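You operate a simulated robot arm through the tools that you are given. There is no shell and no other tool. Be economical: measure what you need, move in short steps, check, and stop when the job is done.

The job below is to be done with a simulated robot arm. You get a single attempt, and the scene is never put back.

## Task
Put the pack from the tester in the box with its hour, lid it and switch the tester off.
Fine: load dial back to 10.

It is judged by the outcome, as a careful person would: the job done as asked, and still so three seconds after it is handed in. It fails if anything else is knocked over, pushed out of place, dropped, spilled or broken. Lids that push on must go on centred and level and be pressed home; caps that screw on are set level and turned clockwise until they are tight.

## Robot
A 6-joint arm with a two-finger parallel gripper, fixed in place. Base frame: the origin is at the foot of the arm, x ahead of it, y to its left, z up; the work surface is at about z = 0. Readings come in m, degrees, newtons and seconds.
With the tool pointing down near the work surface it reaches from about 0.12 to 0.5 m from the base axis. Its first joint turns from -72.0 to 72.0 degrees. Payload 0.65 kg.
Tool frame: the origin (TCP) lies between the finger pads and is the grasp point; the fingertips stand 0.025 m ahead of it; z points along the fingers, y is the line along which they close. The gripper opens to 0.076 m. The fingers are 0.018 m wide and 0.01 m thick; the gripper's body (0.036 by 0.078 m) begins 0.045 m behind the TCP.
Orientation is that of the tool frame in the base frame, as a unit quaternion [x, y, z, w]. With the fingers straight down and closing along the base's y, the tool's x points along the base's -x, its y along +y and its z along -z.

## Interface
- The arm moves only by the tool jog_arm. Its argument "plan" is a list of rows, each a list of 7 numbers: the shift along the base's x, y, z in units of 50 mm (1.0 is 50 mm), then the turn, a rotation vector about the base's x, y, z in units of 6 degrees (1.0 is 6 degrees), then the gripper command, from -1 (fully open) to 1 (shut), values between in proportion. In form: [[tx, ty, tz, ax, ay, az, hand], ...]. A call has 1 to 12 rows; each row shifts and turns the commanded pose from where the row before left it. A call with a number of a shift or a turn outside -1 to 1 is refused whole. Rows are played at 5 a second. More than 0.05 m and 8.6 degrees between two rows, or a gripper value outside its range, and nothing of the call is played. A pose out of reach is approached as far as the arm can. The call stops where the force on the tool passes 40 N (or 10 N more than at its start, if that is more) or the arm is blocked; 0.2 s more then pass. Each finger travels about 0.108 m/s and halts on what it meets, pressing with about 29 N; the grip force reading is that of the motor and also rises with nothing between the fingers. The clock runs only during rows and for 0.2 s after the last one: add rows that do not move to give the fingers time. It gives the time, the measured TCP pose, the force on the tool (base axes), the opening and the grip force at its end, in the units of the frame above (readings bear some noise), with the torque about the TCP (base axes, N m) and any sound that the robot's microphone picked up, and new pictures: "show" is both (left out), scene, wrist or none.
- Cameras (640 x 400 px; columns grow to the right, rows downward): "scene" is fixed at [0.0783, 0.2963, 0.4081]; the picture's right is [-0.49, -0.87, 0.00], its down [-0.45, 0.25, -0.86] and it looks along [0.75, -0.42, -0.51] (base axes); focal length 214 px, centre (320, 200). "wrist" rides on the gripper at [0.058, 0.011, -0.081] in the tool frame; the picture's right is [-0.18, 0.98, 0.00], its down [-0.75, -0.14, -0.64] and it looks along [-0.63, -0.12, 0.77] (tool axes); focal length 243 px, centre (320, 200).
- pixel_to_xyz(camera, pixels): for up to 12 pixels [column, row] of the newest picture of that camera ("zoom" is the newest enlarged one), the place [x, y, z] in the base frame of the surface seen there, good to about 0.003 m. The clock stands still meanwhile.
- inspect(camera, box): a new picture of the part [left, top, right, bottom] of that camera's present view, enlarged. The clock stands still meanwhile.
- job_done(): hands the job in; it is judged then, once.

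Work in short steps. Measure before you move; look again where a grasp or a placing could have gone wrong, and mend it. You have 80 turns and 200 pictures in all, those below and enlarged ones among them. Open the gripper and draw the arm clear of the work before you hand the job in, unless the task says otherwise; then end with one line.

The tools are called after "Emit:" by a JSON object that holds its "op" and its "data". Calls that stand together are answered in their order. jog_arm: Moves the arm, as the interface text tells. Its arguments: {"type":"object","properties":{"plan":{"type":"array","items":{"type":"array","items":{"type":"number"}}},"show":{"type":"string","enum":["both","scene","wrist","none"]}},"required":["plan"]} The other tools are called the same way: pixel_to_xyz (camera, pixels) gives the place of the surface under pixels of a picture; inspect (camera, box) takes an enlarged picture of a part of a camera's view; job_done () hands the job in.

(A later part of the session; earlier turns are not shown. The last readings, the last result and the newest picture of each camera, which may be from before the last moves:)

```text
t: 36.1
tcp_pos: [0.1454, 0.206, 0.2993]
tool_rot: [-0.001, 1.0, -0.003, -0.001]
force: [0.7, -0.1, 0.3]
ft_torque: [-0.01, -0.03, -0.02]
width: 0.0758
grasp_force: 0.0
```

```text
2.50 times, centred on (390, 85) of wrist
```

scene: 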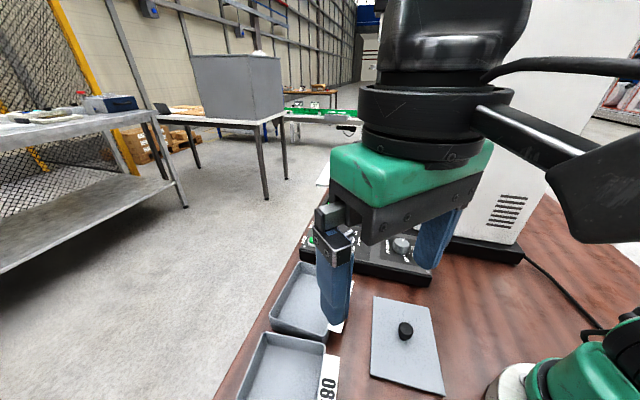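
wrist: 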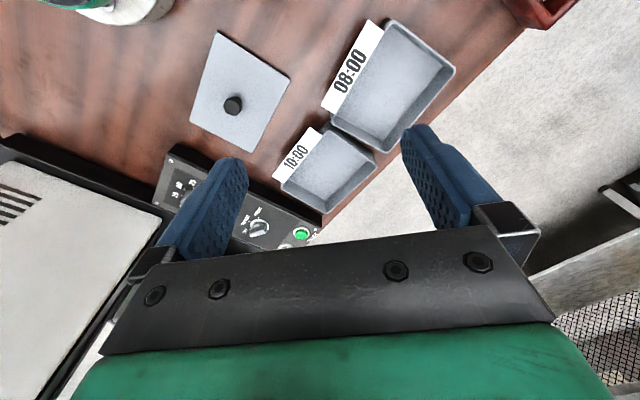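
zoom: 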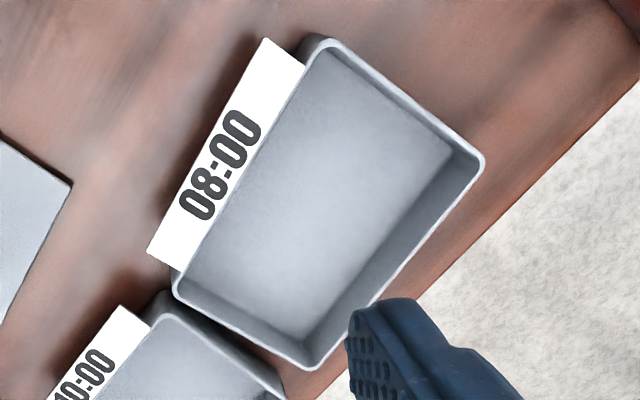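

I measure the box rim corners, rim mid-points and floor on this zoom, and the lid on the raw wrist picture.

Emit:
{"op": "pixel_to_xyz", "data": {"camera": "zoom", "pixels": [[322, 42], [480, 160], [311, 366], [176, 290], [404, 97], [398, 265], [242, 329], [330, 190], [250, 165], [330, 60], [448, 150], [300, 335]]}}

Emit:
{"op": "pixel_to_xyz", "data": {"camera": "wrist", "pixels": [[217, 32], [288, 79], [252, 151], [191, 119], [232, 104], [254, 55], [269, 114], [221, 134], [205, 76], [233, 97]]}}

```text
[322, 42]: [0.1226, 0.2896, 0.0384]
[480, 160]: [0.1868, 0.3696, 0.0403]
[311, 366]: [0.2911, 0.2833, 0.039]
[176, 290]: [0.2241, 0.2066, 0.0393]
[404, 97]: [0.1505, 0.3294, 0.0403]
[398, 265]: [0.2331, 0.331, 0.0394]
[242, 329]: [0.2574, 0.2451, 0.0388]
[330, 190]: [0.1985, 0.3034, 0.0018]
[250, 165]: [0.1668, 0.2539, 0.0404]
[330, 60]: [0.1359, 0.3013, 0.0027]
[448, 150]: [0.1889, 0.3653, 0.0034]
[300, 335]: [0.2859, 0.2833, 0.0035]
```

```text
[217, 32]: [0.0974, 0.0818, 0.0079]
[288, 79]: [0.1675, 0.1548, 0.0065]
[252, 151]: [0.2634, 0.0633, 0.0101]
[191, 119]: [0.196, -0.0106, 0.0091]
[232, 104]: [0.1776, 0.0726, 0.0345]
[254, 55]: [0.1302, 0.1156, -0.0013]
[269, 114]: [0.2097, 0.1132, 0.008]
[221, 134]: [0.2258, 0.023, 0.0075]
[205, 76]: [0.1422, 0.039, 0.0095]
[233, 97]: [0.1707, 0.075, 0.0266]
```

Box 08:00: centre (0.206, 0.287), rim z 0.039, long axis −39.5°. Lid: centre (0.181, 0.072), long axis ≈ −43°. The pack lies at −50° and I go above its near half with yaw −50°.

Emit:
{"op": "jog_arm", "data": {"plan": [[0.583, -0.493, -0.22, 0, 0, -0.7, -1], [0.583, -0.493, -0.22, 0, 0, -0.7, -1], [0.583, -0.493, -0.22, 0, 0, -0.7, -1], [0.583, -0.493, -0.22, 0, 0, -0.7, -1], [0.583, -0.493, -0.22, 0, 0, -0.7, -1], [0.583, -0.493, -0.22, 0, 0, -0.7, -1], [0.583, -0.493, -0.22, 0, 0, -0.7, -1], [0.583, -0.493, -0.22, 0, 0, -0.7, -1], [0.583, -0.493, -0.22, 0, 0, -0.7, -1], [0.583, -0.493, -0.22, 0, 0, -0.7, -1], [0.583, -0.493, -0.22, 0, 0, -0.7, -1], [0.46, -0.493, -0.22, 0, 0, -0.7, -1]], "show": "both"}}

```text
t: 38.7
tcp_pos: [0.4691, -0.0835, 0.1601]
tool_rot: [0.425, 0.905, -0.003, -0.002]
force: [0.0, -0.4, -0.1]
ft_torque: [0.01, -0.02, -0.02]
width: 0.0758
grasp_force: 0.0
out of reach, approached as far as the arm can: row 12
```

scene: 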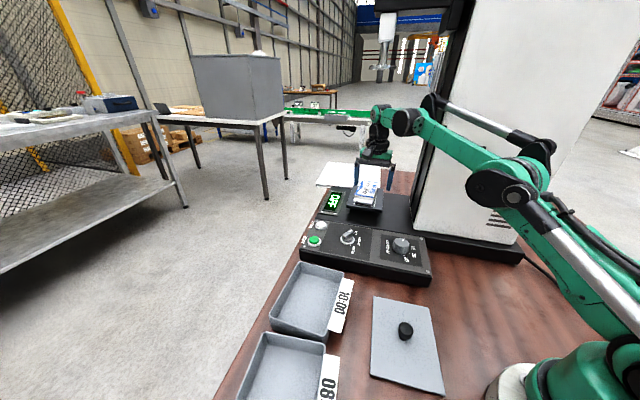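
wrist: 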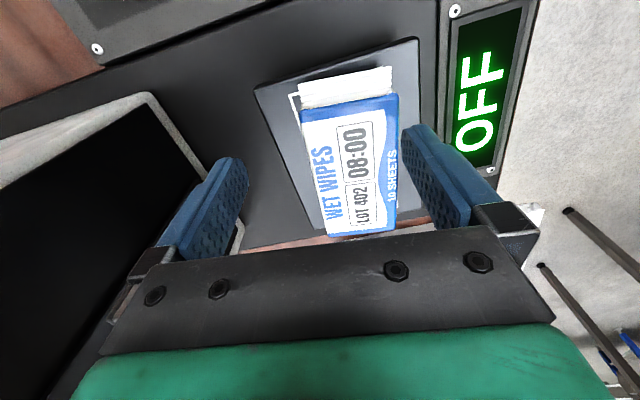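

The arm's reach ends near r≈0.48 at this height. I measure the pack precisely from here to choose a grip on its near half.

Emit:
{"op": "pixel_to_xyz", "data": {"camera": "wrist", "pixels": [[302, 110], [396, 95], [327, 235], [396, 228], [350, 165], [300, 88], [390, 70], [391, 88], [302, 105], [313, 170], [397, 160], [270, 130]]}}

Emit:
{"op": "inspect", "data": {"camera": "wrist", "box": [240, 30, 440, 250]}}

```text
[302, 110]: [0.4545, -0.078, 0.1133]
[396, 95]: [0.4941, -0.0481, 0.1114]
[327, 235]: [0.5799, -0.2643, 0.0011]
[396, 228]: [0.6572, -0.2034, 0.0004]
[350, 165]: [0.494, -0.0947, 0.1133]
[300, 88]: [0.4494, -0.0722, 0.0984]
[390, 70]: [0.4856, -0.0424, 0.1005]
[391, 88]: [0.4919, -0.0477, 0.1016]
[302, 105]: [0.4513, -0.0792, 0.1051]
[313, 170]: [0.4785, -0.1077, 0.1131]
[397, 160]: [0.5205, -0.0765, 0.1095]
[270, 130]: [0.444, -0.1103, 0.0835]
```

```text
1.82 times, centred on (340, 140) of wrist
```

zoom: 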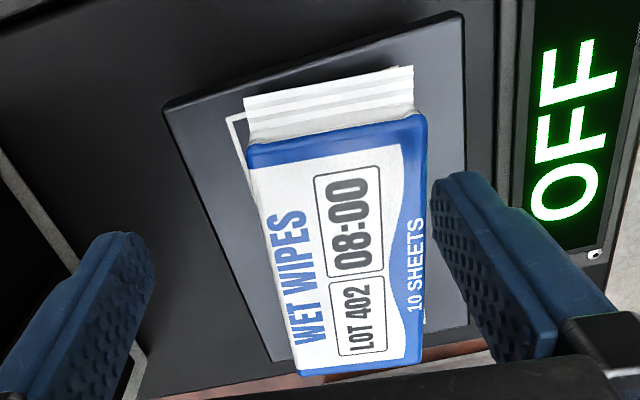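

Near end mid-point is (0.474, −0.063), width ~50 mm along ~39°. I back off slightly to re-synchronise the pose and go lower to check reach.

Emit:
{"op": "jog_arm", "data": {"plan": [[-0.3, 0.2, -0.2, 0, 0, 0, -1], [0, 0, 0, 0, 0, 0, -1]], "show": "none"}}

```text
t: 39.3
tcp_pos: [0.4536, -0.0752, 0.1514]
tool_rot: [0.425, 0.905, -0.003, -0.003]
force: [0.2, 0.5, -0.8]
ft_torque: [0.03, -0.01, -0.01]
width: 0.0758
grasp_force: 0.0
```

Synced. I move over the grip point (0.487, −0.078) at the present height.

Emit:
{"op": "jog_arm", "data": {"plan": [[0.33, -0.03, -0.06, 0, 0, 0, -1], [0.34, -0.03, -0.06, 0, 0, 0, -1], [0, 0, 0, 0, 0, 0, -1]], "show": "none"}}

```text
t: 40.1
tcp_pos: [0.4786, -0.0769, 0.1433]
tool_rot: [0.424, 0.906, -0.003, -0.003]
force: [-1.0, 0.0, -0.4]
ft_torque: [0.03, -0.01, 0.03]
width: 0.0761
grasp_force: 0.1
out of reach, approached as far as the arm can: row 2
```

Reach grows as I go lower (r 0.485 at z 0.143). I step down and outward together.

Emit:
{"op": "jog_arm", "data": {"plan": [[0, 0, -0.15, 0, 0, 0, -1], [0.06, -0.01, -0.1, 0, 0, 0, -1], [0.06, -0.01, -0.1, 0, 0, 0, -1], [0, 0, 0, 0, 0, 0, -1]], "show": "wrist"}}

```text
t: 41.1
tcp_pos: [0.4839, -0.0772, 0.1238]
tool_rot: [0.425, 0.905, -0.003, -0.003]
force: [0.6, 0.4, 0.0]
ft_torque: [0.03, -0.03, 0.01]
width: 0.0759
grasp_force: 0.1
```

wrist: 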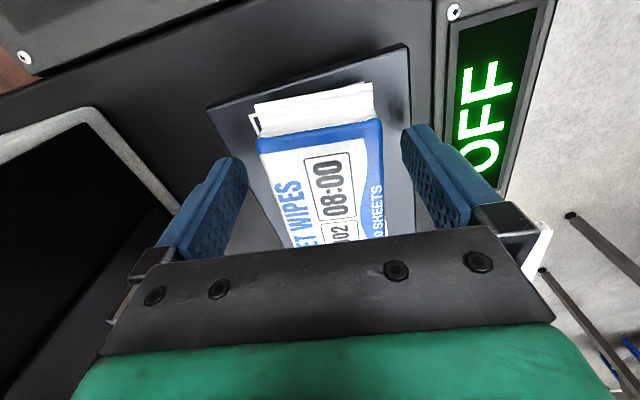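

Fingers straddle the pack evenly. Last step down to z 0.113 and outward a little, then close gently.

Emit:
{"op": "jog_arm", "data": {"plan": [[0.05, -0.04, -0.1, 0, 0, 0, -1], [0.05, -0.04, -0.11, 0, 0, 0, -1], [0, 0, 0, 0, 0, 0, -1], [0, 0, 0, 0, 0, 0, -0.2], [0, 0, 0, 0, 0, 0, 0.2], [0, 0, 0, 0, 0, 0, 0.2]], "show": "wrist"}}

```text
t: 42.5
tcp_pos: [0.4863, -0.0815, 0.1122]
tool_rot: [0.425, 0.905, -0.002, -0.003]
force: [-0.4, -1.2, 0.6]
ft_torque: [0.04, 0.03, -0.03]
width: 0.0556
grasp_force: 29.4
out of reach, approached as far as the arm can: row 1
```

wrist: 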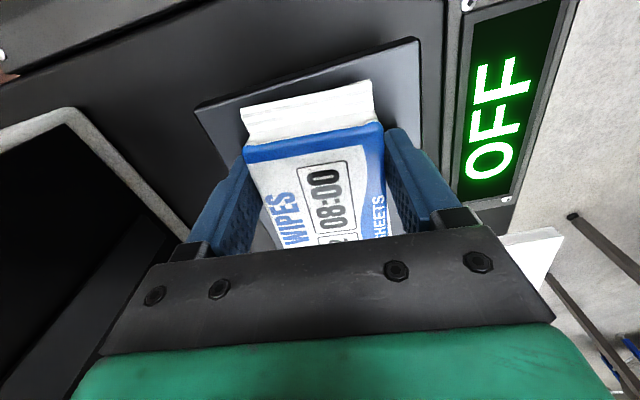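

Gripped at 55.6 mm, 29 N. I lift while drawing in slightly, keeping within reach.

Emit:
{"op": "jog_arm", "data": {"plan": [[-0.1, 0.015, 0.15, 0, 0, 0, 0.3], [-0.1, 0.015, 0.15, 0, 0, 0, 0.3], [-0.15, 0.02, 0.2, 0, 0, 0, 0.3], [-0.2, 0.03, 0.2, 0, 0, 0, 0.3], [-0.3, 0.1, 0.2, 0, 0, 0, 0.3], [0, 0, 0, 0, 0, 0, 0.3]], "show": "both"}}

```text
t: 43.9
tcp_pos: [0.4432, -0.074, 0.1581]
tool_rot: [0.425, 0.905, -0.003, -0.002]
force: [0.1, 0.4, 0.1]
ft_torque: [0.02, 0.02, 0.01]
width: 0.0552
grasp_force: 29.0
```

scene: 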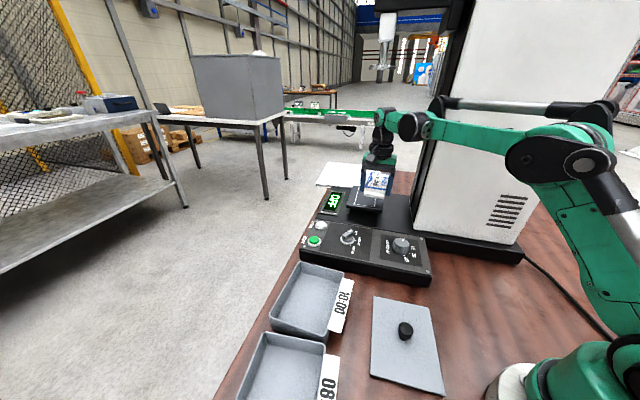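
wrist: 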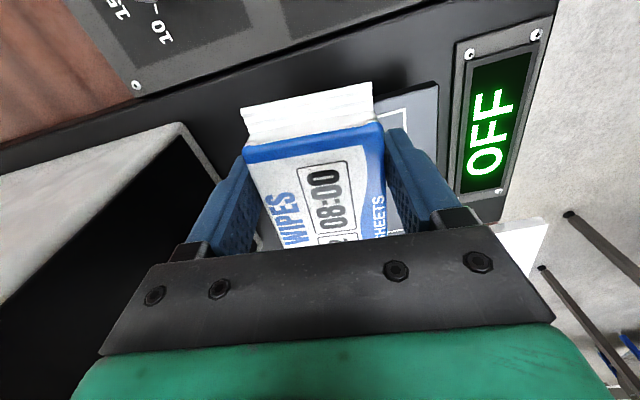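

The pack is lifted and held square. I carry it to above the 08:00 box, TCP goal (0.186, 0.304, 0.2) with yaw −39.5°.

Emit:
{"op": "jog_arm", "data": {"plan": [[-0.43, 0.63, 0.2, 0, 0, 0.15, 0.3], [-0.43, 0.63, 0.2, 0, 0, 0.15, 0.3], [-0.43, 0.63, 0.2, 0, 0, 0.15, 0.3], [-0.43, 0.63, 0.2, 0, 0, 0.15, 0.3], [-0.43, 0.63, 0, 0, 0, 0.15, 0.3], [-0.43, 0.63, 0, 0, 0, 0.15, 0.3], [-0.43, 0.63, 0, 0, 0, 0.15, 0.3], [-0.43, 0.63, 0, 0, 0, 0.15, 0.3], [-0.43, 0.63, 0, 0, 0, 0.15, 0.3], [-0.43, 0.63, 0, 0, 0, 0.15, 0.3], [-0.43, 0.63, 0, 0, 0, 0.15, 0.3], [-0.42, 0.63, 0, 0, 0, 0.15, 0.3]], "show": "both"}}

```text
t: 46.5
tcp_pos: [0.1864, 0.3055, 0.1968]
tool_rot: [0.337, 0.941, -0.003, -0.002]
force: [-0.5, -0.2, -0.1]
ft_torque: [0.0, 0.0, -0.01]
width: 0.0556
grasp_force: 28.9
```

scene: 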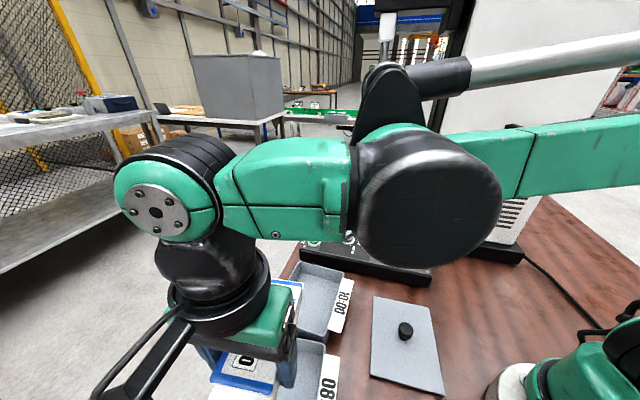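
wrist: 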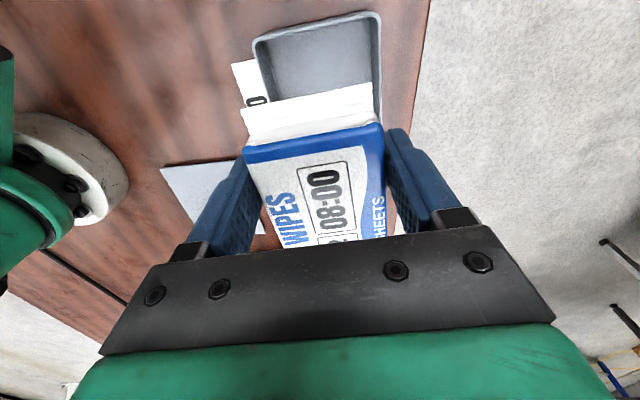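

Held well above the box. I lower to TCP z ≈ 0.085 (pack bottom above the rim) and check alignment.

Emit:
{"op": "jog_arm", "data": {"plan": [[0, -0.02, -0.6, 0, 0, 0, 0.3], [0, 0, -0.6, 0, 0, 0, 0.3], [0, 0, -0.6, 0, 0, 0, 0.3], [0, 0, -0.45, 0, 0, 0, 0.3], [0, 0, 0, 0, 0, 0, 0.3]], "show": "both"}}

```text
t: 47.7
tcp_pos: [0.1849, 0.3053, 0.0849]
tool_rot: [0.337, 0.941, -0.003, -0.001]
force: [0.3, -0.2, -0.7]
ft_torque: [0.03, 0.08, 0.03]
width: 0.0554
grasp_force: 28.5
```

scene: 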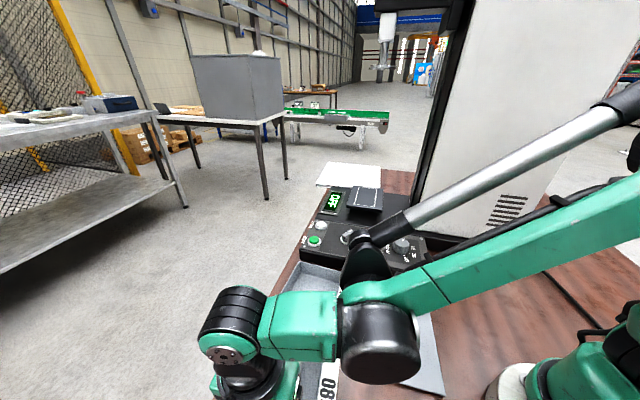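
wrist: 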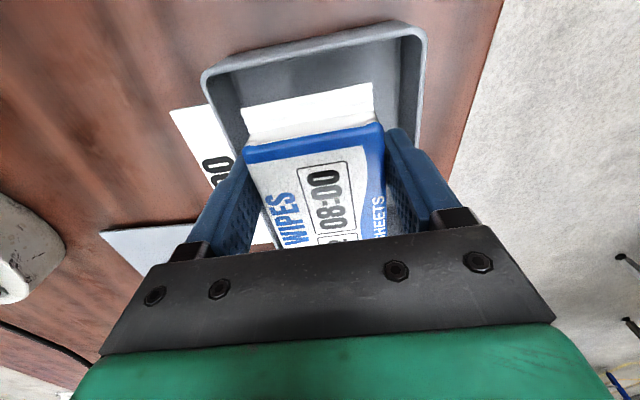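

Aligned inside the box outline. I lower on toward the floor in small steps.

Emit:
{"op": "jog_arm", "data": {"plan": [[0, 0, -0.35, 0, 0, 0, 0.3], [0, 0, -0.35, 0, 0, 0, 0.3], [0, 0, -0.16, 0, 0, 0, 0.3], [0, 0, -0.16, 0, 0, 0, 0.3], [0, 0, 0, 0, 0, 0, 0.3]], "show": "both"}}

```text
t: 48.9
tcp_pos: [0.1866, 0.3038, 0.0354]
tool_rot: [0.338, 0.941, -0.003, -0.003]
force: [-0.8, 0.2, 0.0]
ft_torque: [0.0, -0.03, 0.03]
width: 0.0553
grasp_force: 28.9
```

scene: 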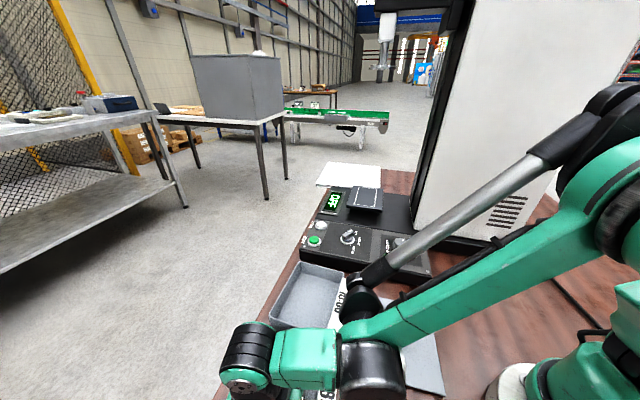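
wrist: 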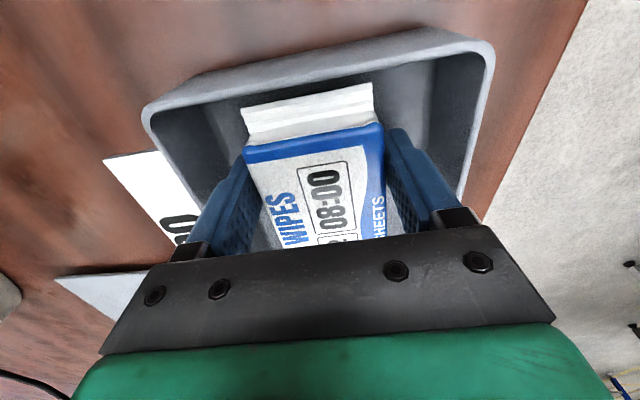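

No contact yet, clear of walls. I lower ~3 mm more, open slightly (to ~64 mm) and rise.

Emit:
{"op": "jog_arm", "data": {"plan": [[0, 0, -0.06, 0, 0, 0, 0.3], [0, 0, 0, 0, 0, 0, 0.3], [0, 0, 0, 0, 0, 0, -0.5], [0, 0, 0, 0, 0, 0, -0.7], [0, 0, 0, 0, 0, 0, -0.7], [0, 0, 0.3, 0, 0, 0, -0.7], [0, 0, 0.6, 0, 0, 0, -0.7], [0, 0, 0.8, 0, 0, 0, -0.7], [0, 0, 0.8, 0, 0, 0, -0.7], [0, 0, 0, 0, 0, 0, -0.7]], "show": "wrist"}}

```text
t: 51.1
tcp_pos: [0.1881, 0.3071, 0.1588]
tool_rot: [0.338, 0.941, -0.003, -0.003]
force: [1.1, -0.7, -0.6]
ft_torque: [0.01, -0.03, 0.06]
width: 0.0646
grasp_force: 0.1
```

wrist: 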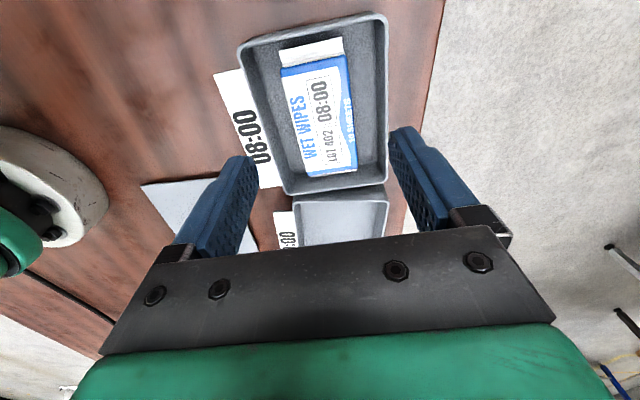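

The pack lies flat in the 08:00 box. I re-measure the rim from here for the lid placement.

Emit:
{"op": "inspect", "data": {"camera": "wrist", "box": [220, 5, 410, 205]}}

```text
2.00 times, centred on (315, 105) of wrist
```

zoom: 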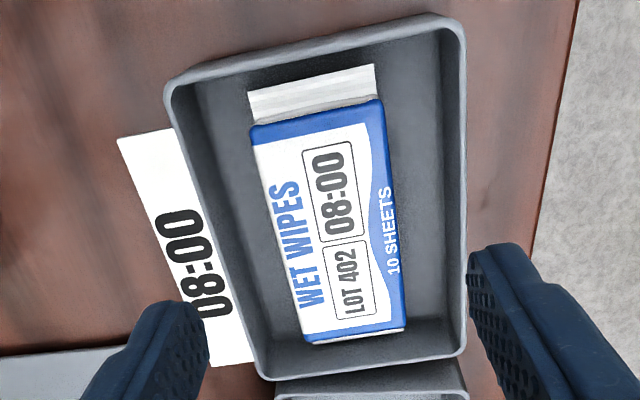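

Emit:
{"op": "pixel_to_xyz", "data": {"camera": "zoom", "pixels": [[184, 130], [213, 215], [242, 305], [461, 80], [463, 180], [463, 290], [240, 65], [310, 45], [380, 27], [300, 375], [360, 367], [420, 358]]}}

```text
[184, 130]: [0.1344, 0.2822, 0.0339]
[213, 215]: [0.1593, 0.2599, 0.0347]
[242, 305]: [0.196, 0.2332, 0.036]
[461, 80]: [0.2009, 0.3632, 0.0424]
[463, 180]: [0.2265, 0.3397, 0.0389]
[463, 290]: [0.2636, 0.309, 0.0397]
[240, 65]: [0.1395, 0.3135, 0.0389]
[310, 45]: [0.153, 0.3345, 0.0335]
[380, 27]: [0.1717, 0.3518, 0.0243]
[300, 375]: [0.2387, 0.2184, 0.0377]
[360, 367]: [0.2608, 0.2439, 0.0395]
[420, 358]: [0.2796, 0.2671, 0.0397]
```

Refined box centre (0.207, 0.288), axis −39.5°. Now I move above the lid knob at about (0.181, 0.073).

Emit:
{"op": "jog_arm", "data": {"plan": [[-0.02, -0.78, 0.1, 0, 0, 0, -0.7], [-0.02, -0.78, 0, 0, 0, 0, -0.7], [-0.03, -0.78, 0, 0, 0, 0, -0.5], [-0.03, -0.78, 0, 0, 0, 0, -0.5], [-0.03, -0.78, 0, 0, 0, 0, -0.5], [-0.03, -0.78, -0.1, 0, 0, 0, -0.5], [0, 0, 0, 0, 0, 0, -0.5]], "show": "wrist"}}

Emit:
{"op": "inspect", "data": {"camera": "wrist", "box": [200, 0, 440, 220]}}

```text
t: 52.7
tcp_pos: [0.1756, 0.0704, 0.1601]
tool_rot: [0.337, 0.942, -0.003, -0.001]
force: [-0.3, -0.2, -0.4]
ft_torque: [0.04, 0.01, -0.02]
width: 0.057
grasp_force: 0.1
```

wrist: 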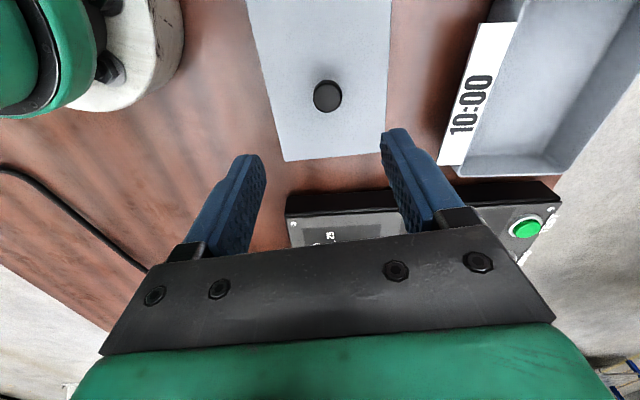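

```text
1.82 times, centred on (320, 110) of wrist
```

zoom: 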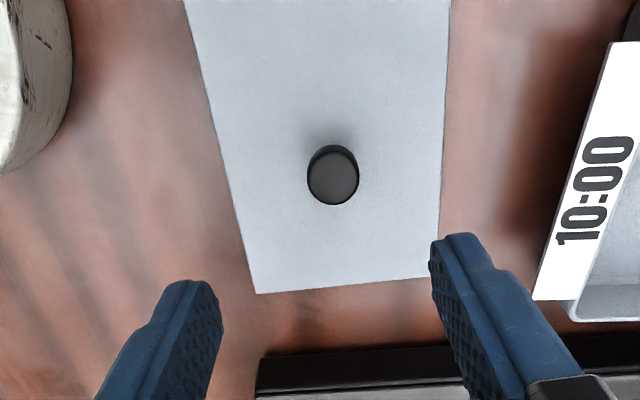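

I measure the knob and lid edges on this zoom.

Emit:
{"op": "pixel_to_xyz", "data": {"camera": "zoom", "pixels": [[310, 178], [356, 178], [333, 155], [333, 203], [333, 178], [207, 100], [228, 190], [250, 280], [446, 60], [442, 200], [285, 290], [410, 276]]}}

Emit:
{"op": "pixel_to_xyz", "data": {"camera": "wrist", "pixels": [[248, 4], [389, 4], [283, 160], [385, 153], [327, 88], [327, 82]]}}

```text
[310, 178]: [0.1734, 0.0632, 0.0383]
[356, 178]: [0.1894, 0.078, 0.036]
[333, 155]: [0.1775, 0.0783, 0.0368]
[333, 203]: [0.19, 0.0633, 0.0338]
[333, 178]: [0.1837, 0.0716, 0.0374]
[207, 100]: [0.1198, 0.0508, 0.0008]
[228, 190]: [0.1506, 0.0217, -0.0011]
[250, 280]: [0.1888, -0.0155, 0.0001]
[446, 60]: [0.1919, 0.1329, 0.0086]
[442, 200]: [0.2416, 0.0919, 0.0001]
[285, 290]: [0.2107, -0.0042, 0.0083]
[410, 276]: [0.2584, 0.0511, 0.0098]
```

```text
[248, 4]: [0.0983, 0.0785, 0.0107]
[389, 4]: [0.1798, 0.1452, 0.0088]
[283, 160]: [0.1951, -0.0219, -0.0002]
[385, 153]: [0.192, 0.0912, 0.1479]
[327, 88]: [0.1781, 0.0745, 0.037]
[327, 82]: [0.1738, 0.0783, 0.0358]
```

Knob centre is (0.182, 0.071), top 0.037. I descend to TCP z ≈ 0.040 and grip it.

Emit:
{"op": "jog_arm", "data": {"plan": [[0.064, 0.006, -0.6, 0, 0, 0, -0.3], [0.064, 0.006, -0.6, 0, 0, 0, -0.1], [0, 0, -0.6, 0, 0, 0, -0.1], [0, 0, -0.4, 0, 0, 0, -0.1], [0, 0, -0.2, 0, 0, 0, -0.1], [0, 0, 0, 0, 0, 0, -0.1], [0, 0, 0, 0, 0, 0, 0.5], [0, 0, 0, 0, 0, 0, 1], [0, 0, 0, 0, 0, 0, 1]], "show": "both"}}

```text
t: 54.7
tcp_pos: [0.1835, 0.0699, 0.0372]
tool_rot: [0.338, 0.941, -0.003, -0.002]
force: [0.5, 0.5, 0.2]
ft_torque: [0.02, 0.01, 0.02]
width: 0.023
grasp_force: 29.2
```

scene: 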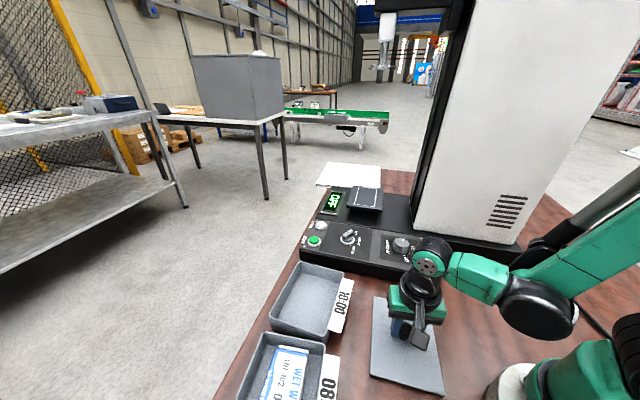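
wrist: 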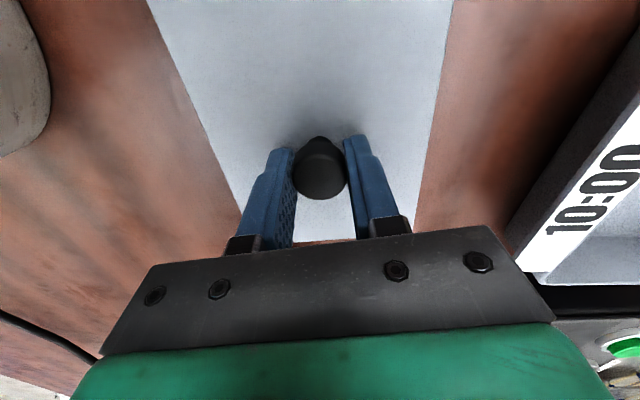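

Knob gripped at 23 mm. I lift straight up and check the lid hangs level.

Emit:
{"op": "jog_arm", "data": {"plan": [[0, 0, 0.3, 0, 0, 0, 1], [0, 0, 0.6, 0, 0, 0, 1], [0, 0, 0.7, 0, 0, 0, 1], [0, 0, 0.7, 0, 0, 0, 1], [0, 0, 0, 0, 0, 0, 1]], "show": "both"}}

```text
t: 55.9
tcp_pos: [0.185, 0.0703, 0.1534]
tool_rot: [0.338, 0.941, -0.003, -0.002]
force: [-0.6, 1.0, 0.1]
ft_torque: [-0.01, -0.01, 0.0]
width: 0.0227
grasp_force: 29.3
```

scene: 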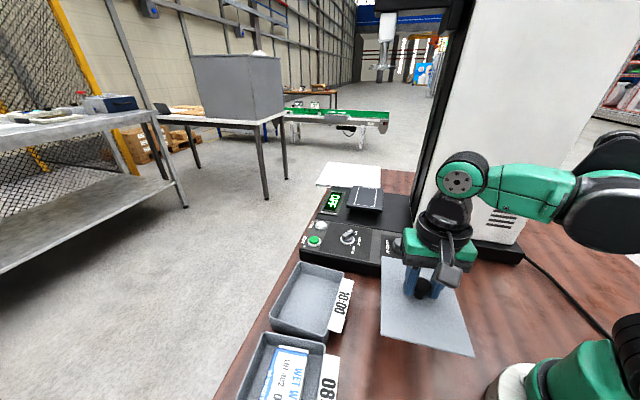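
wrist: 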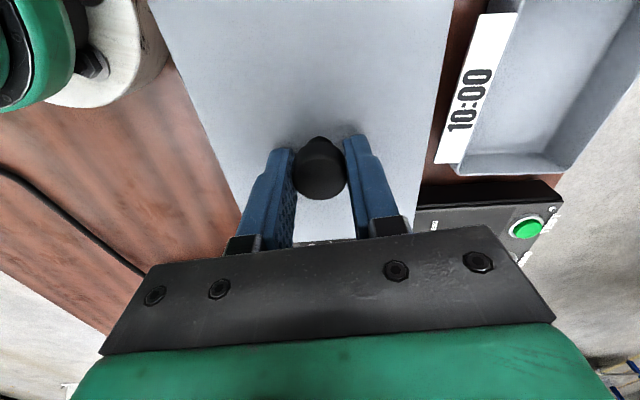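

The lid is up. I measure points over it to verify it's level and its angle.

Emit:
{"op": "pixel_to_xyz", "data": {"camera": "scene", "pixels": [[383, 260], [451, 293], [470, 352], [384, 329], [430, 320], [384, 295], [425, 342], [395, 320]]}}

Emit:
{"op": "pixel_to_xyz", "data": {"camera": "wrist", "pixels": [[160, 10], [200, 100], [230, 175], [445, 10], [430, 120], [418, 205], [300, 50], [240, 60], [400, 60], [320, 225]]}}

```text
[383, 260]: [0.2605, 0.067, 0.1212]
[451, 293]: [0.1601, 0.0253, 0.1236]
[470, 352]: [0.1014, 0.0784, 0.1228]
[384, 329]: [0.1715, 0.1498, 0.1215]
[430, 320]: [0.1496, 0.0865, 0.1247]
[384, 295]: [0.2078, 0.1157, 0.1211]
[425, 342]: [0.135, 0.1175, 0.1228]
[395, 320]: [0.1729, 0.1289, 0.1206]
```

```text
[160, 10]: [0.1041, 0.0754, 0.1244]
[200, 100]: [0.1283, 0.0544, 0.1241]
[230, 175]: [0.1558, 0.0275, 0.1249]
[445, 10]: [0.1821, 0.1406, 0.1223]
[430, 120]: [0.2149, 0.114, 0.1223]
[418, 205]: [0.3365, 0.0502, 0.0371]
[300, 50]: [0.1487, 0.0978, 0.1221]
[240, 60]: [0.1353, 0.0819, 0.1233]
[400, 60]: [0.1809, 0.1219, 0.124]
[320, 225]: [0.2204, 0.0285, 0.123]
```

Level, angle ≈ −43.2°. I carry it to above the box: TCP goal (0.209, 0.2865), turned +3.7°.

Emit:
{"op": "jog_arm", "data": {"plan": [[0.083, 0.72, 0, 0, 0, 0.103, 1], [0.083, 0.72, 0, 0, 0, 0.103, 1], [0.083, 0.72, 0, 0, 0, 0.103, 1], [0.083, 0.72, 0, 0, 0, 0.103, 1], [0.083, 0.72, 0, 0, 0, 0.103, 1], [0.083, 0.72, 0, 0, 0, 0.103, 1], [0, 0, 0, 0, 0, 0, 1]], "show": "none"}}

Emit:
{"op": "jog_arm", "data": {"plan": [[0, 0, -0.5, 0, 0, 0, 1], [0, 0, -0.5, 0, 0, 0, 1], [0, 0, 0, 0, 0, 0, 1]], "show": "both"}}

```text
t: 57.5
tcp_pos: [0.209, 0.2889, 0.1472]
tool_rot: [0.306, 0.952, -0.003, -0.002]
force: [0.9, 0.1, 0.2]
ft_torque: [0.01, -0.02, -0.03]
width: 0.0229
grasp_force: 29.0
```

```text
t: 58.3
tcp_pos: [0.2081, 0.2864, 0.0992]
tool_rot: [0.307, 0.952, -0.003, -0.002]
force: [0.2, 0.4, -0.7]
ft_torque: [-0.01, -0.01, -0.02]
width: 0.0228
grasp_force: 29.3
```

scene: 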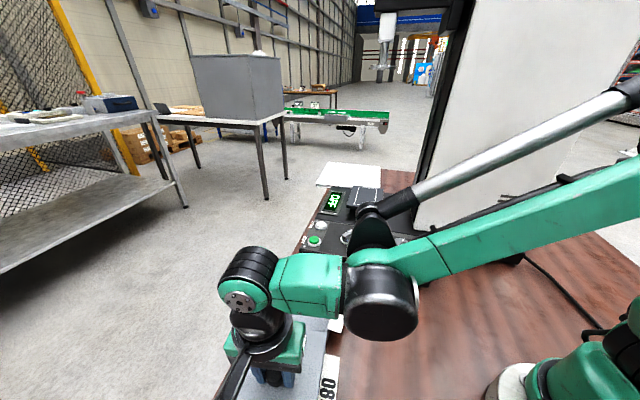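
wrist: 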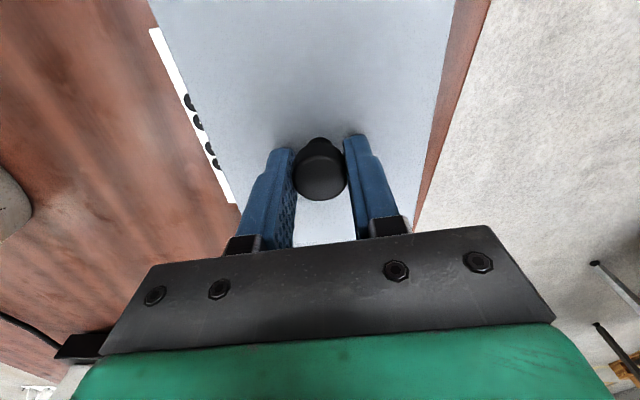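

I measure the lid's long edges from here to compare with the box rim.

Emit:
{"op": "pixel_to_xyz", "data": {"camera": "wrist", "pixels": [[154, 10], [178, 70], [205, 130], [229, 185], [452, 10], [441, 80], [430, 140], [420, 195], [300, 3], [165, 70], [150, 60]]}}

Emit:
{"op": "inspect", "data": {"camera": "wrist", "box": [130, 0, 490, 240]}}

```text
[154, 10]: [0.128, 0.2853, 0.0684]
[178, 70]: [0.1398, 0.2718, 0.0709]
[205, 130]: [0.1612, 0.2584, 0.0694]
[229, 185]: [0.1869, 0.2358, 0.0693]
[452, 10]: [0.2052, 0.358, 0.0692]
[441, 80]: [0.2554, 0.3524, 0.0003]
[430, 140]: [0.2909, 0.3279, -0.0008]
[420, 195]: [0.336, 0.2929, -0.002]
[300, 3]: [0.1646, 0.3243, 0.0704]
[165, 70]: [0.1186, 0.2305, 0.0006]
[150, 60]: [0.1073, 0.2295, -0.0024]
```

```text
1.67 times, centred on (310, 120) of wrist
```

zoom: 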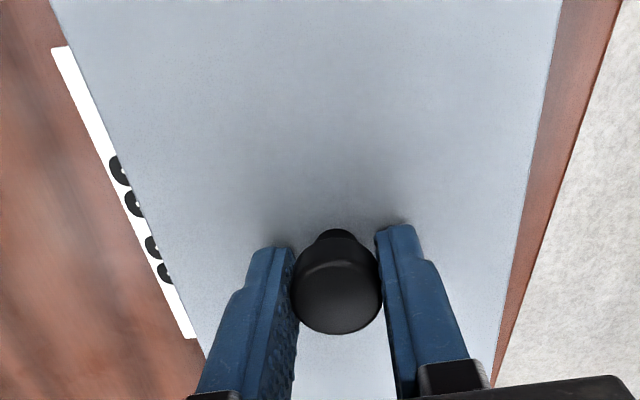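

Widthwise lid (v mid 0.354) matches the box. I check the lengthwise end in the scene view.

Emit:
{"op": "inspect", "data": {"camera": "scene", "box": [200, 290, 360, 400]}}

```text
3.64 times, centred on (280, 345) of scene
```

zoom: 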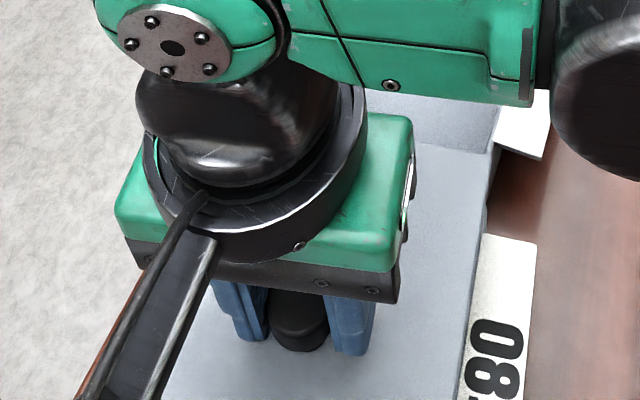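

Emit:
{"op": "pixel_to_xyz", "data": {"camera": "zoom", "pixels": [[420, 152], [440, 153], [460, 155], [480, 160], [475, 200], [465, 290], [420, 144], [440, 147], [460, 149]]}}

```text
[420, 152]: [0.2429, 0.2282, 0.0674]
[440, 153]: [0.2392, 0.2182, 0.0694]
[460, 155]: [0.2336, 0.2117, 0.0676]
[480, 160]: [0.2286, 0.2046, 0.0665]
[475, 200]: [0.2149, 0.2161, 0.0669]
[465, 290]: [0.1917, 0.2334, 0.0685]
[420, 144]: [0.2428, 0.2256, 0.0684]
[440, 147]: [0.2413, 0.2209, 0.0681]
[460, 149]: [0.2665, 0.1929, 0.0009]
```

Lengthwise it agrees within ~1 mm; I trim 0.8 mm and descend to just above the rim, then gently on, watching the force.

Emit:
{"op": "jog_arm", "data": {"plan": [[-0.012, 0.01, -0.2, 0, 0, 0, 1], [0, 0, -0.16, 0, 0, 0, 1], [0, 0, -0.04, 0, 0, 0, 1], [0, 0, -0.04, 0, 0, 0, 1], [0, 0, 0, 0, 0, 0, 1]], "show": "wrist"}}

```text
t: 59.5
tcp_pos: [0.2096, 0.2862, 0.0786]
tool_rot: [0.306, 0.952, -0.003, -0.002]
force: [-0.1, -0.2, -0.5]
ft_torque: [0.04, 0.01, 0.03]
width: 0.0225
grasp_force: 28.7
```

wrist: 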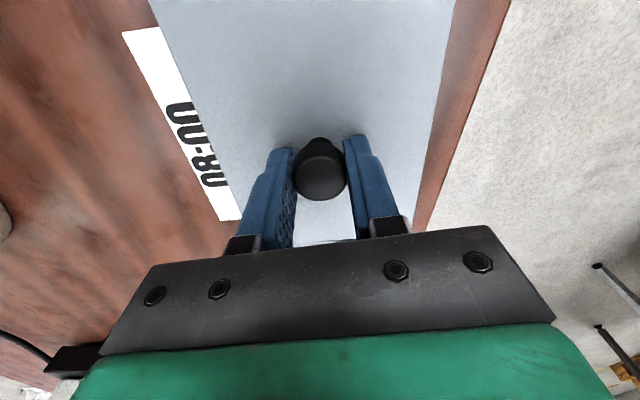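

No contact yet at z 0.0786. I continue down in 1–1.5 mm steps.

Emit:
{"op": "jog_arm", "data": {"plan": [[0, 0, -0.03, 0, 0, 0, 1], [0, 0, -0.02, 0, 0, 0, 1], [0, 0, -0.02, 0, 0, 0, 1], [0, 0, 0, 0, 0, 0, 1]], "show": "none"}}

```text
t: 60.5
tcp_pos: [0.2098, 0.2863, 0.0766]
tool_rot: [0.307, 0.952, -0.003, -0.002]
force: [-0.5, -0.5, -0.3]
ft_torque: [-0.03, 0.01, 0.03]
width: 0.0227
grasp_force: 28.8
```

Emit:
{"op": "jog_arm", "data": {"plan": [[0, 0, -0.03, 0, 0, 0, 1], [0, 0, -0.03, 0, 0, 0, 1], [0, 0, -0.03, 0, 0, 0, 1], [0, 0, 0, 0, 0, 0, 1]], "show": "both"}}

```text
t: 61.5
tcp_pos: [0.2098, 0.2857, 0.0734]
tool_rot: [0.306, 0.952, -0.003, -0.002]
force: [-2.1, -2.2, 25.3]
ft_torque: [0.17, -0.07, 0.07]
width: 0.0226
grasp_force: 29.0
```

scene: 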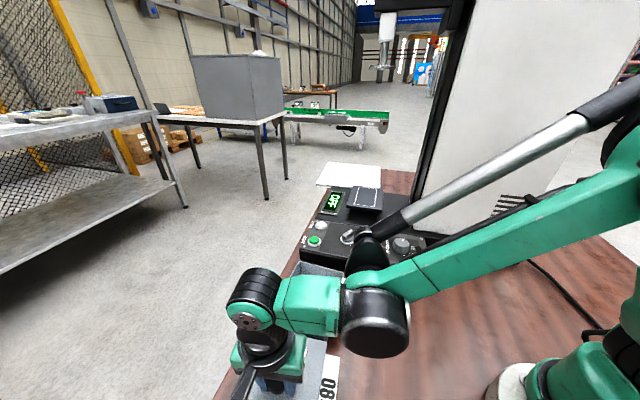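
wrist: 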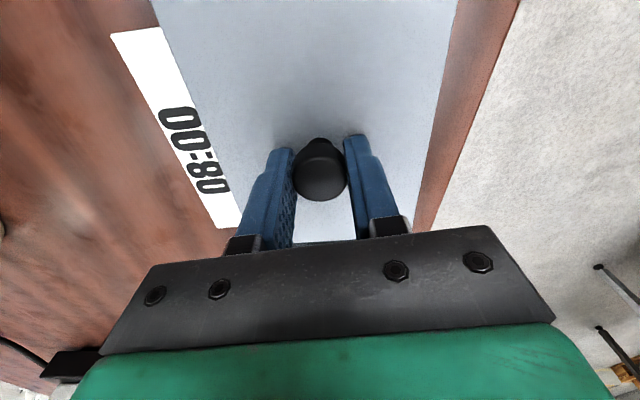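

Contact at z 0.0734 with 25 N. I measure the lid top for levelness before pressing on.

Emit:
{"op": "pixel_to_xyz", "data": {"camera": "wrist", "pixels": [[165, 15], [200, 100], [230, 175], [450, 10], [436, 90], [420, 175], [300, 10], [320, 225]]}}

Emit:
{"op": "jog_arm", "data": {"plan": [[0, 0, -0.03, 0, 0, 0, 1], [0, 0, -0.03, 0, 0, 0, 1], [0, 0, -0.03, 0, 0, 0, 1]], "show": "none"}}

```text
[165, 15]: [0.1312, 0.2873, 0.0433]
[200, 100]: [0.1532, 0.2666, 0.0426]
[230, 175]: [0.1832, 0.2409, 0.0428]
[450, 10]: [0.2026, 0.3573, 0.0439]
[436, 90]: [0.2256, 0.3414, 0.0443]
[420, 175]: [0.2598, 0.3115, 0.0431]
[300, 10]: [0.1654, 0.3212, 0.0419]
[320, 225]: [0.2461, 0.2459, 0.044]
```

```text
t: 62.3
tcp_pos: [0.2092, 0.2868, 0.0685]
tool_rot: [0.307, 0.952, -0.004, -0.002]
force: [-2.4, -0.3, 16.6]
ft_torque: [0.38, -0.18, 0.04]
width: 0.0232
grasp_force: 29.1
stopped in row 3: the force on the tool passed its limit at 48 N (the readings are from after the stop); the commanded pose is now the measured one
```

It moved down ~5 mm then stopped at 48 N: either home, or the fingers slid on the knob. I measure the lid again.

Emit:
{"op": "jog_arm", "data": {"plan": [[0, 0, 0, 0, 0, 0, 1]], "show": "wrist"}}

Emit:
{"op": "pixel_to_xyz", "data": {"camera": "wrist", "pixels": [[165, 15], [200, 100], [230, 175], [450, 10], [436, 90], [420, 175], [300, 10], [320, 225]]}}

```text
t: 62.7
tcp_pos: [0.2101, 0.2876, 0.0684]
tool_rot: [0.307, 0.952, -0.004, -0.001]
force: [-1.4, -0.6, 24.0]
ft_torque: [0.31, -0.16, 0.06]
width: 0.0227
grasp_force: 28.7
```

wrist: 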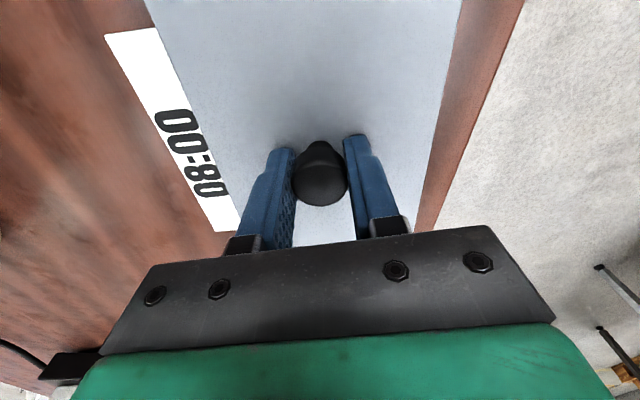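

```text
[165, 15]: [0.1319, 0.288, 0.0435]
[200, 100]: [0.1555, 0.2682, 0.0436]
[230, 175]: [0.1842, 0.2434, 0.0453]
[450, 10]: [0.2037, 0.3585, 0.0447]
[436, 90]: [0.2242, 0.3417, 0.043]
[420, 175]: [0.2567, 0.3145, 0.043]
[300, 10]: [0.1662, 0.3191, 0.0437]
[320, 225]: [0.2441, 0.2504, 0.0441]
```

The lid top stayed at ~0.0435 and the fingers slid onto it. I open, rise and look at the lid seat.

Emit:
{"op": "jog_arm", "data": {"plan": [[0, 0, 0.04, 0, 0, 0, 0.6], [0, 0, 0.02, 0, 0, 0, 0.2], [0, 0, 0.3, 0, 0, 0, 0], [0, 0, 0.8, 0, 0, 0, 0], [0, 0, 0.8, 0, 0, 0, 0], [0.2, -0.8, 0.3, 0, 0, 0, 0], [0.2, -0.8, 0, 0, 0, 0, 0], [0.2, -0.8, 0, 0, 0, 0, 0], [0, 0, 0, 0, 0, 0, 0]], "show": "both"}}

Emit:
{"op": "inspect", "data": {"camera": "scene", "box": [210, 260, 370, 400]}}

```text
t: 64.7
tcp_pos: [0.2395, 0.1684, 0.1808]
tool_rot: [0.307, 0.952, -0.004, -0.001]
force: [-0.3, -0.1, 0.6]
ft_torque: [-0.04, -0.01, 0.01]
width: 0.0379
grasp_force: 0.1
```

scene: 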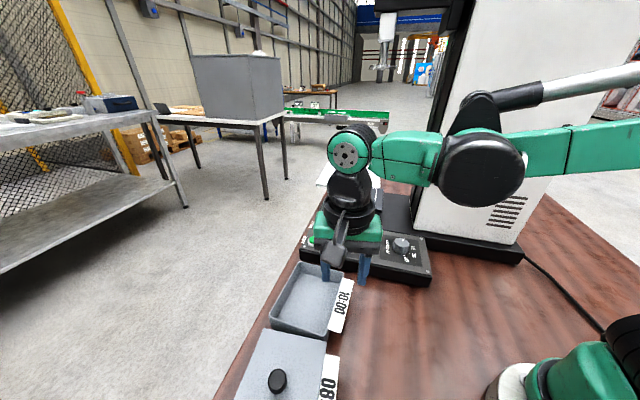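
wrist: 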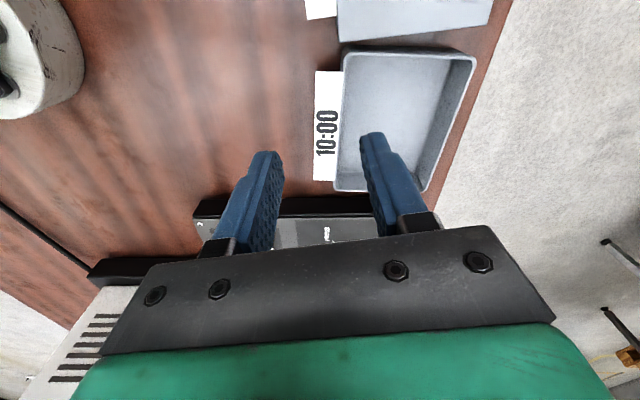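

```text
2.86 times, centred on (290, 330) of scene
```

zoom: 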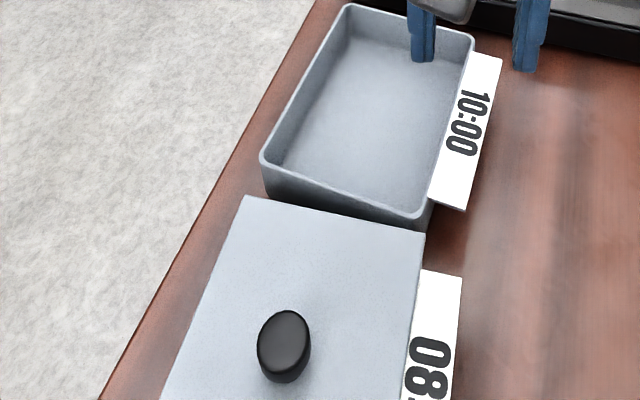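

I need a side look at the lid seam, so I turn the tool to face the box's label side from near the base.

Emit:
{"op": "jog_arm", "data": {"plan": [[-0.2, 0, 0, 0, 0, 1, 0], [-0.2, 0, 0, 0, 0, 1, 0], [-0.2, 0, 0, 0, 0, 1, 0], [-0.2, 0, 0, 0, 0, 1, 0], [-0.2, 0, 0, 0, 0, 1, 0], [-0.2, 0, 0, 0, 0, 1, 0], [-0.2, 0, 0, 0, 0, 1, 0], [-0.2, 0.1, -0.1, 0, 0, 1, 0], [-0.2, 0.1, -0.1, 0, 0, 1, 0], [-0.2, 0.1, -0.2, 0, 0, 1, 0], [0, 0.1, -0.2, 0, 0, 1, 0], [0, 0.1, -0.2, 0, 0, 1, 0]], "show": "wrist"}}

```text
t: 67.3
tcp_pos: [0.1376, 0.1924, 0.1419]
tool_rot: [-0.313, 0.95, -0.005, 0.001]
force: [-0.6, -0.1, 0.5]
ft_torque: [0.03, 0.0, -0.04]
width: 0.0379
grasp_force: 0.0
```

wrist: 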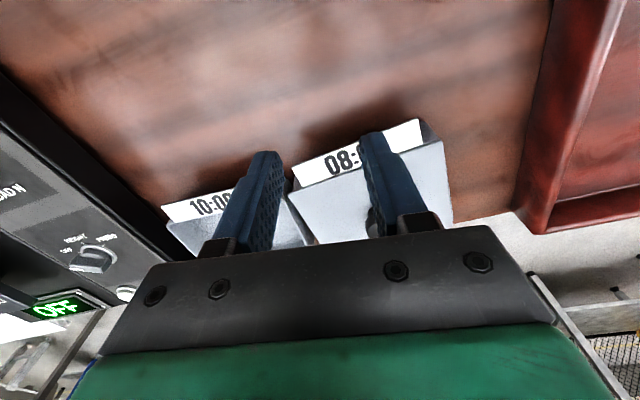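

Emit:
{"op": "inspect", "data": {"camera": "wrist", "box": [380, 105, 470, 225]}}

Emit:
{"op": "inspect", "data": {"camera": "wrist", "box": [280, 130, 370, 220]}}

```text
3.33 times, centred on (425, 165) of wrist
```

zoom: 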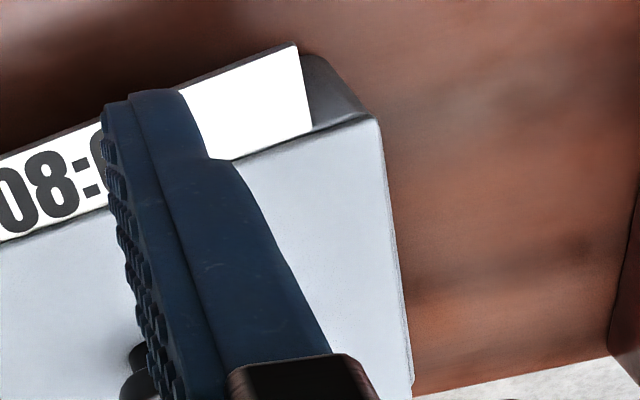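

```text
4.44 times, centred on (325, 175) of wrist
```

zoom: 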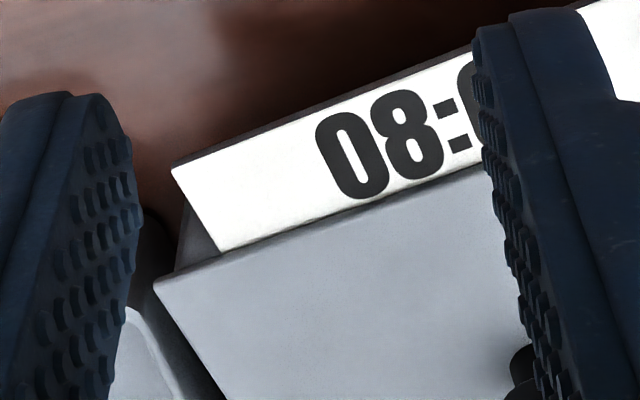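

No gap is visible at the lid edge, and lid top 0.0437 vs rim 0.0393 fits a plate sitting on the rim. To be sure it's home I press the knob top centrally with closed fingers.

Emit:
{"op": "jog_arm", "data": {"plan": [[0.28, 0.38, 0, 0, 0, 0, 1], [0.28, 0.38, 0, 0, 0, 0, 1], [0.28, 0.38, 0, 0, 0, 0, 1], [0.28, 0.38, 0, 0, 0, 0, 1], [0.28, 0.38, 0, 0, 0, 0, 1], [0, 0, -0.3, 0, 0, 0, 1], [0, 0, -0.2, 0, 0, 0, 1], [0, 0, 0, 0, 0, 0, 1]], "show": "both"}}

```text
t: 69.1
tcp_pos: [0.2114, 0.2853, 0.1155]
tool_rot: [-0.31, 0.951, -0.004, 0.0]
force: [0.1, 0.4, 0.5]
ft_torque: [0.01, 0.03, -0.01]
width: 0.0
grasp_force: 23.8
```

scene: 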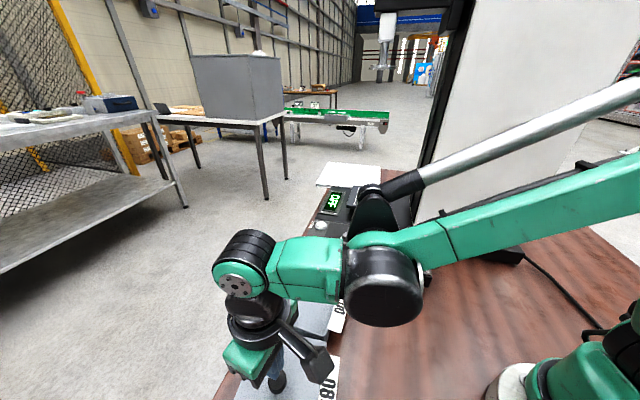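
wrist: 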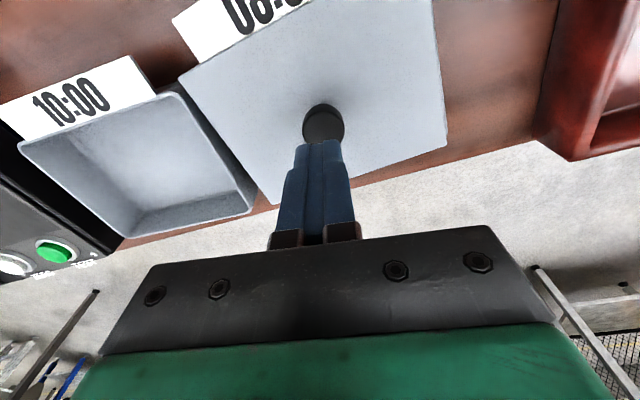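

The whole lid and knob are visible. I measure the knob and lid corners here.

Emit:
{"op": "pixel_to_xyz", "data": {"camera": "wrist", "pixels": [[324, 124], [306, 124], [342, 122], [184, 78], [428, 4], [441, 143], [276, 198], [250, 120], [400, 60], [410, 130], [290, 60], [250, 160]]}}

Emit:
{"op": "inspect", "data": {"camera": "wrist", "box": [170, 0, 460, 215]}}

```text
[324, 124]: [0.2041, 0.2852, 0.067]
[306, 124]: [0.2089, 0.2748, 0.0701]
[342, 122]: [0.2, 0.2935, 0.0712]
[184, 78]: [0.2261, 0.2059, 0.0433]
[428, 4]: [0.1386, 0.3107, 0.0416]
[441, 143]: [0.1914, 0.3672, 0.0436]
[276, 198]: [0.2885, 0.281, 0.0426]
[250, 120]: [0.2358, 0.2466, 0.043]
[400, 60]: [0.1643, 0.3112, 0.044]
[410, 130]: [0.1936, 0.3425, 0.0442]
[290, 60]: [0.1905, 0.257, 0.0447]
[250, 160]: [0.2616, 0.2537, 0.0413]
```

```text
1.86 times, centred on (315, 108) of wrist
```

zoom: 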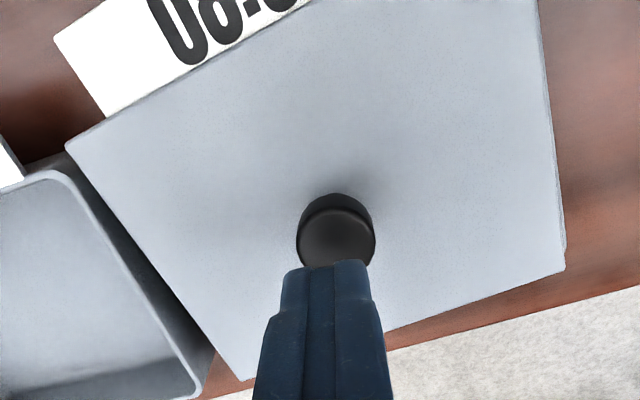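

Lid corners match the box rim within ~2 mm. I shift 4 mm to centre over the knob and press straight down.

Emit:
{"op": "jog_arm", "data": {"plan": [[-0.08, 0.02, -0.2, 0, 0, 0, 1], [0, 0, -0.14, 0, 0, 0, 1], [0, 0, -0.04, 0, 0, 0, 1], [0, 0, -0.03, 0, 0, 0, 1], [0, 0, -0.03, 0, 0, 0, 1], [0, 0, -0.03, 0, 0, 0, 1], [0, 0, -0.03, 0, 0, 0, 1], [0, 0, -0.03, 0, 0, 0, 1], [0, 0, -0.03, 0, 0, 0, 1]], "show": "wrist"}}

```text
t: 70.4
tcp_pos: [0.2064, 0.2875, 0.0962]
tool_rot: [-0.311, 0.95, -0.004, 0.001]
force: [0.5, -0.8, 20.5]
ft_torque: [-0.01, 0.0, -0.01]
width: 0.0001
grasp_force: 23.5
stopped in row 6: the force on the tool passed its limit at 52 N (the readings are from after the stop); the commanded pose is now the measured one
```

wrist: 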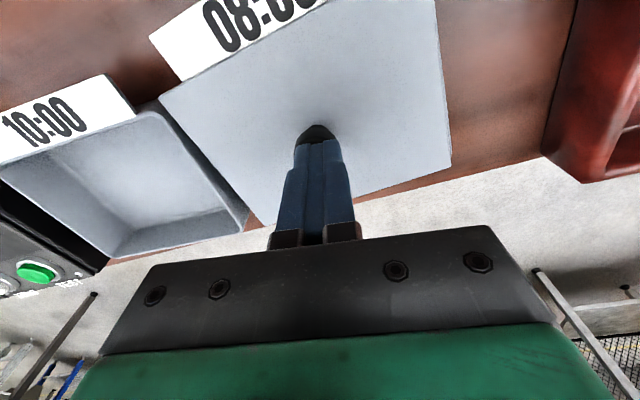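

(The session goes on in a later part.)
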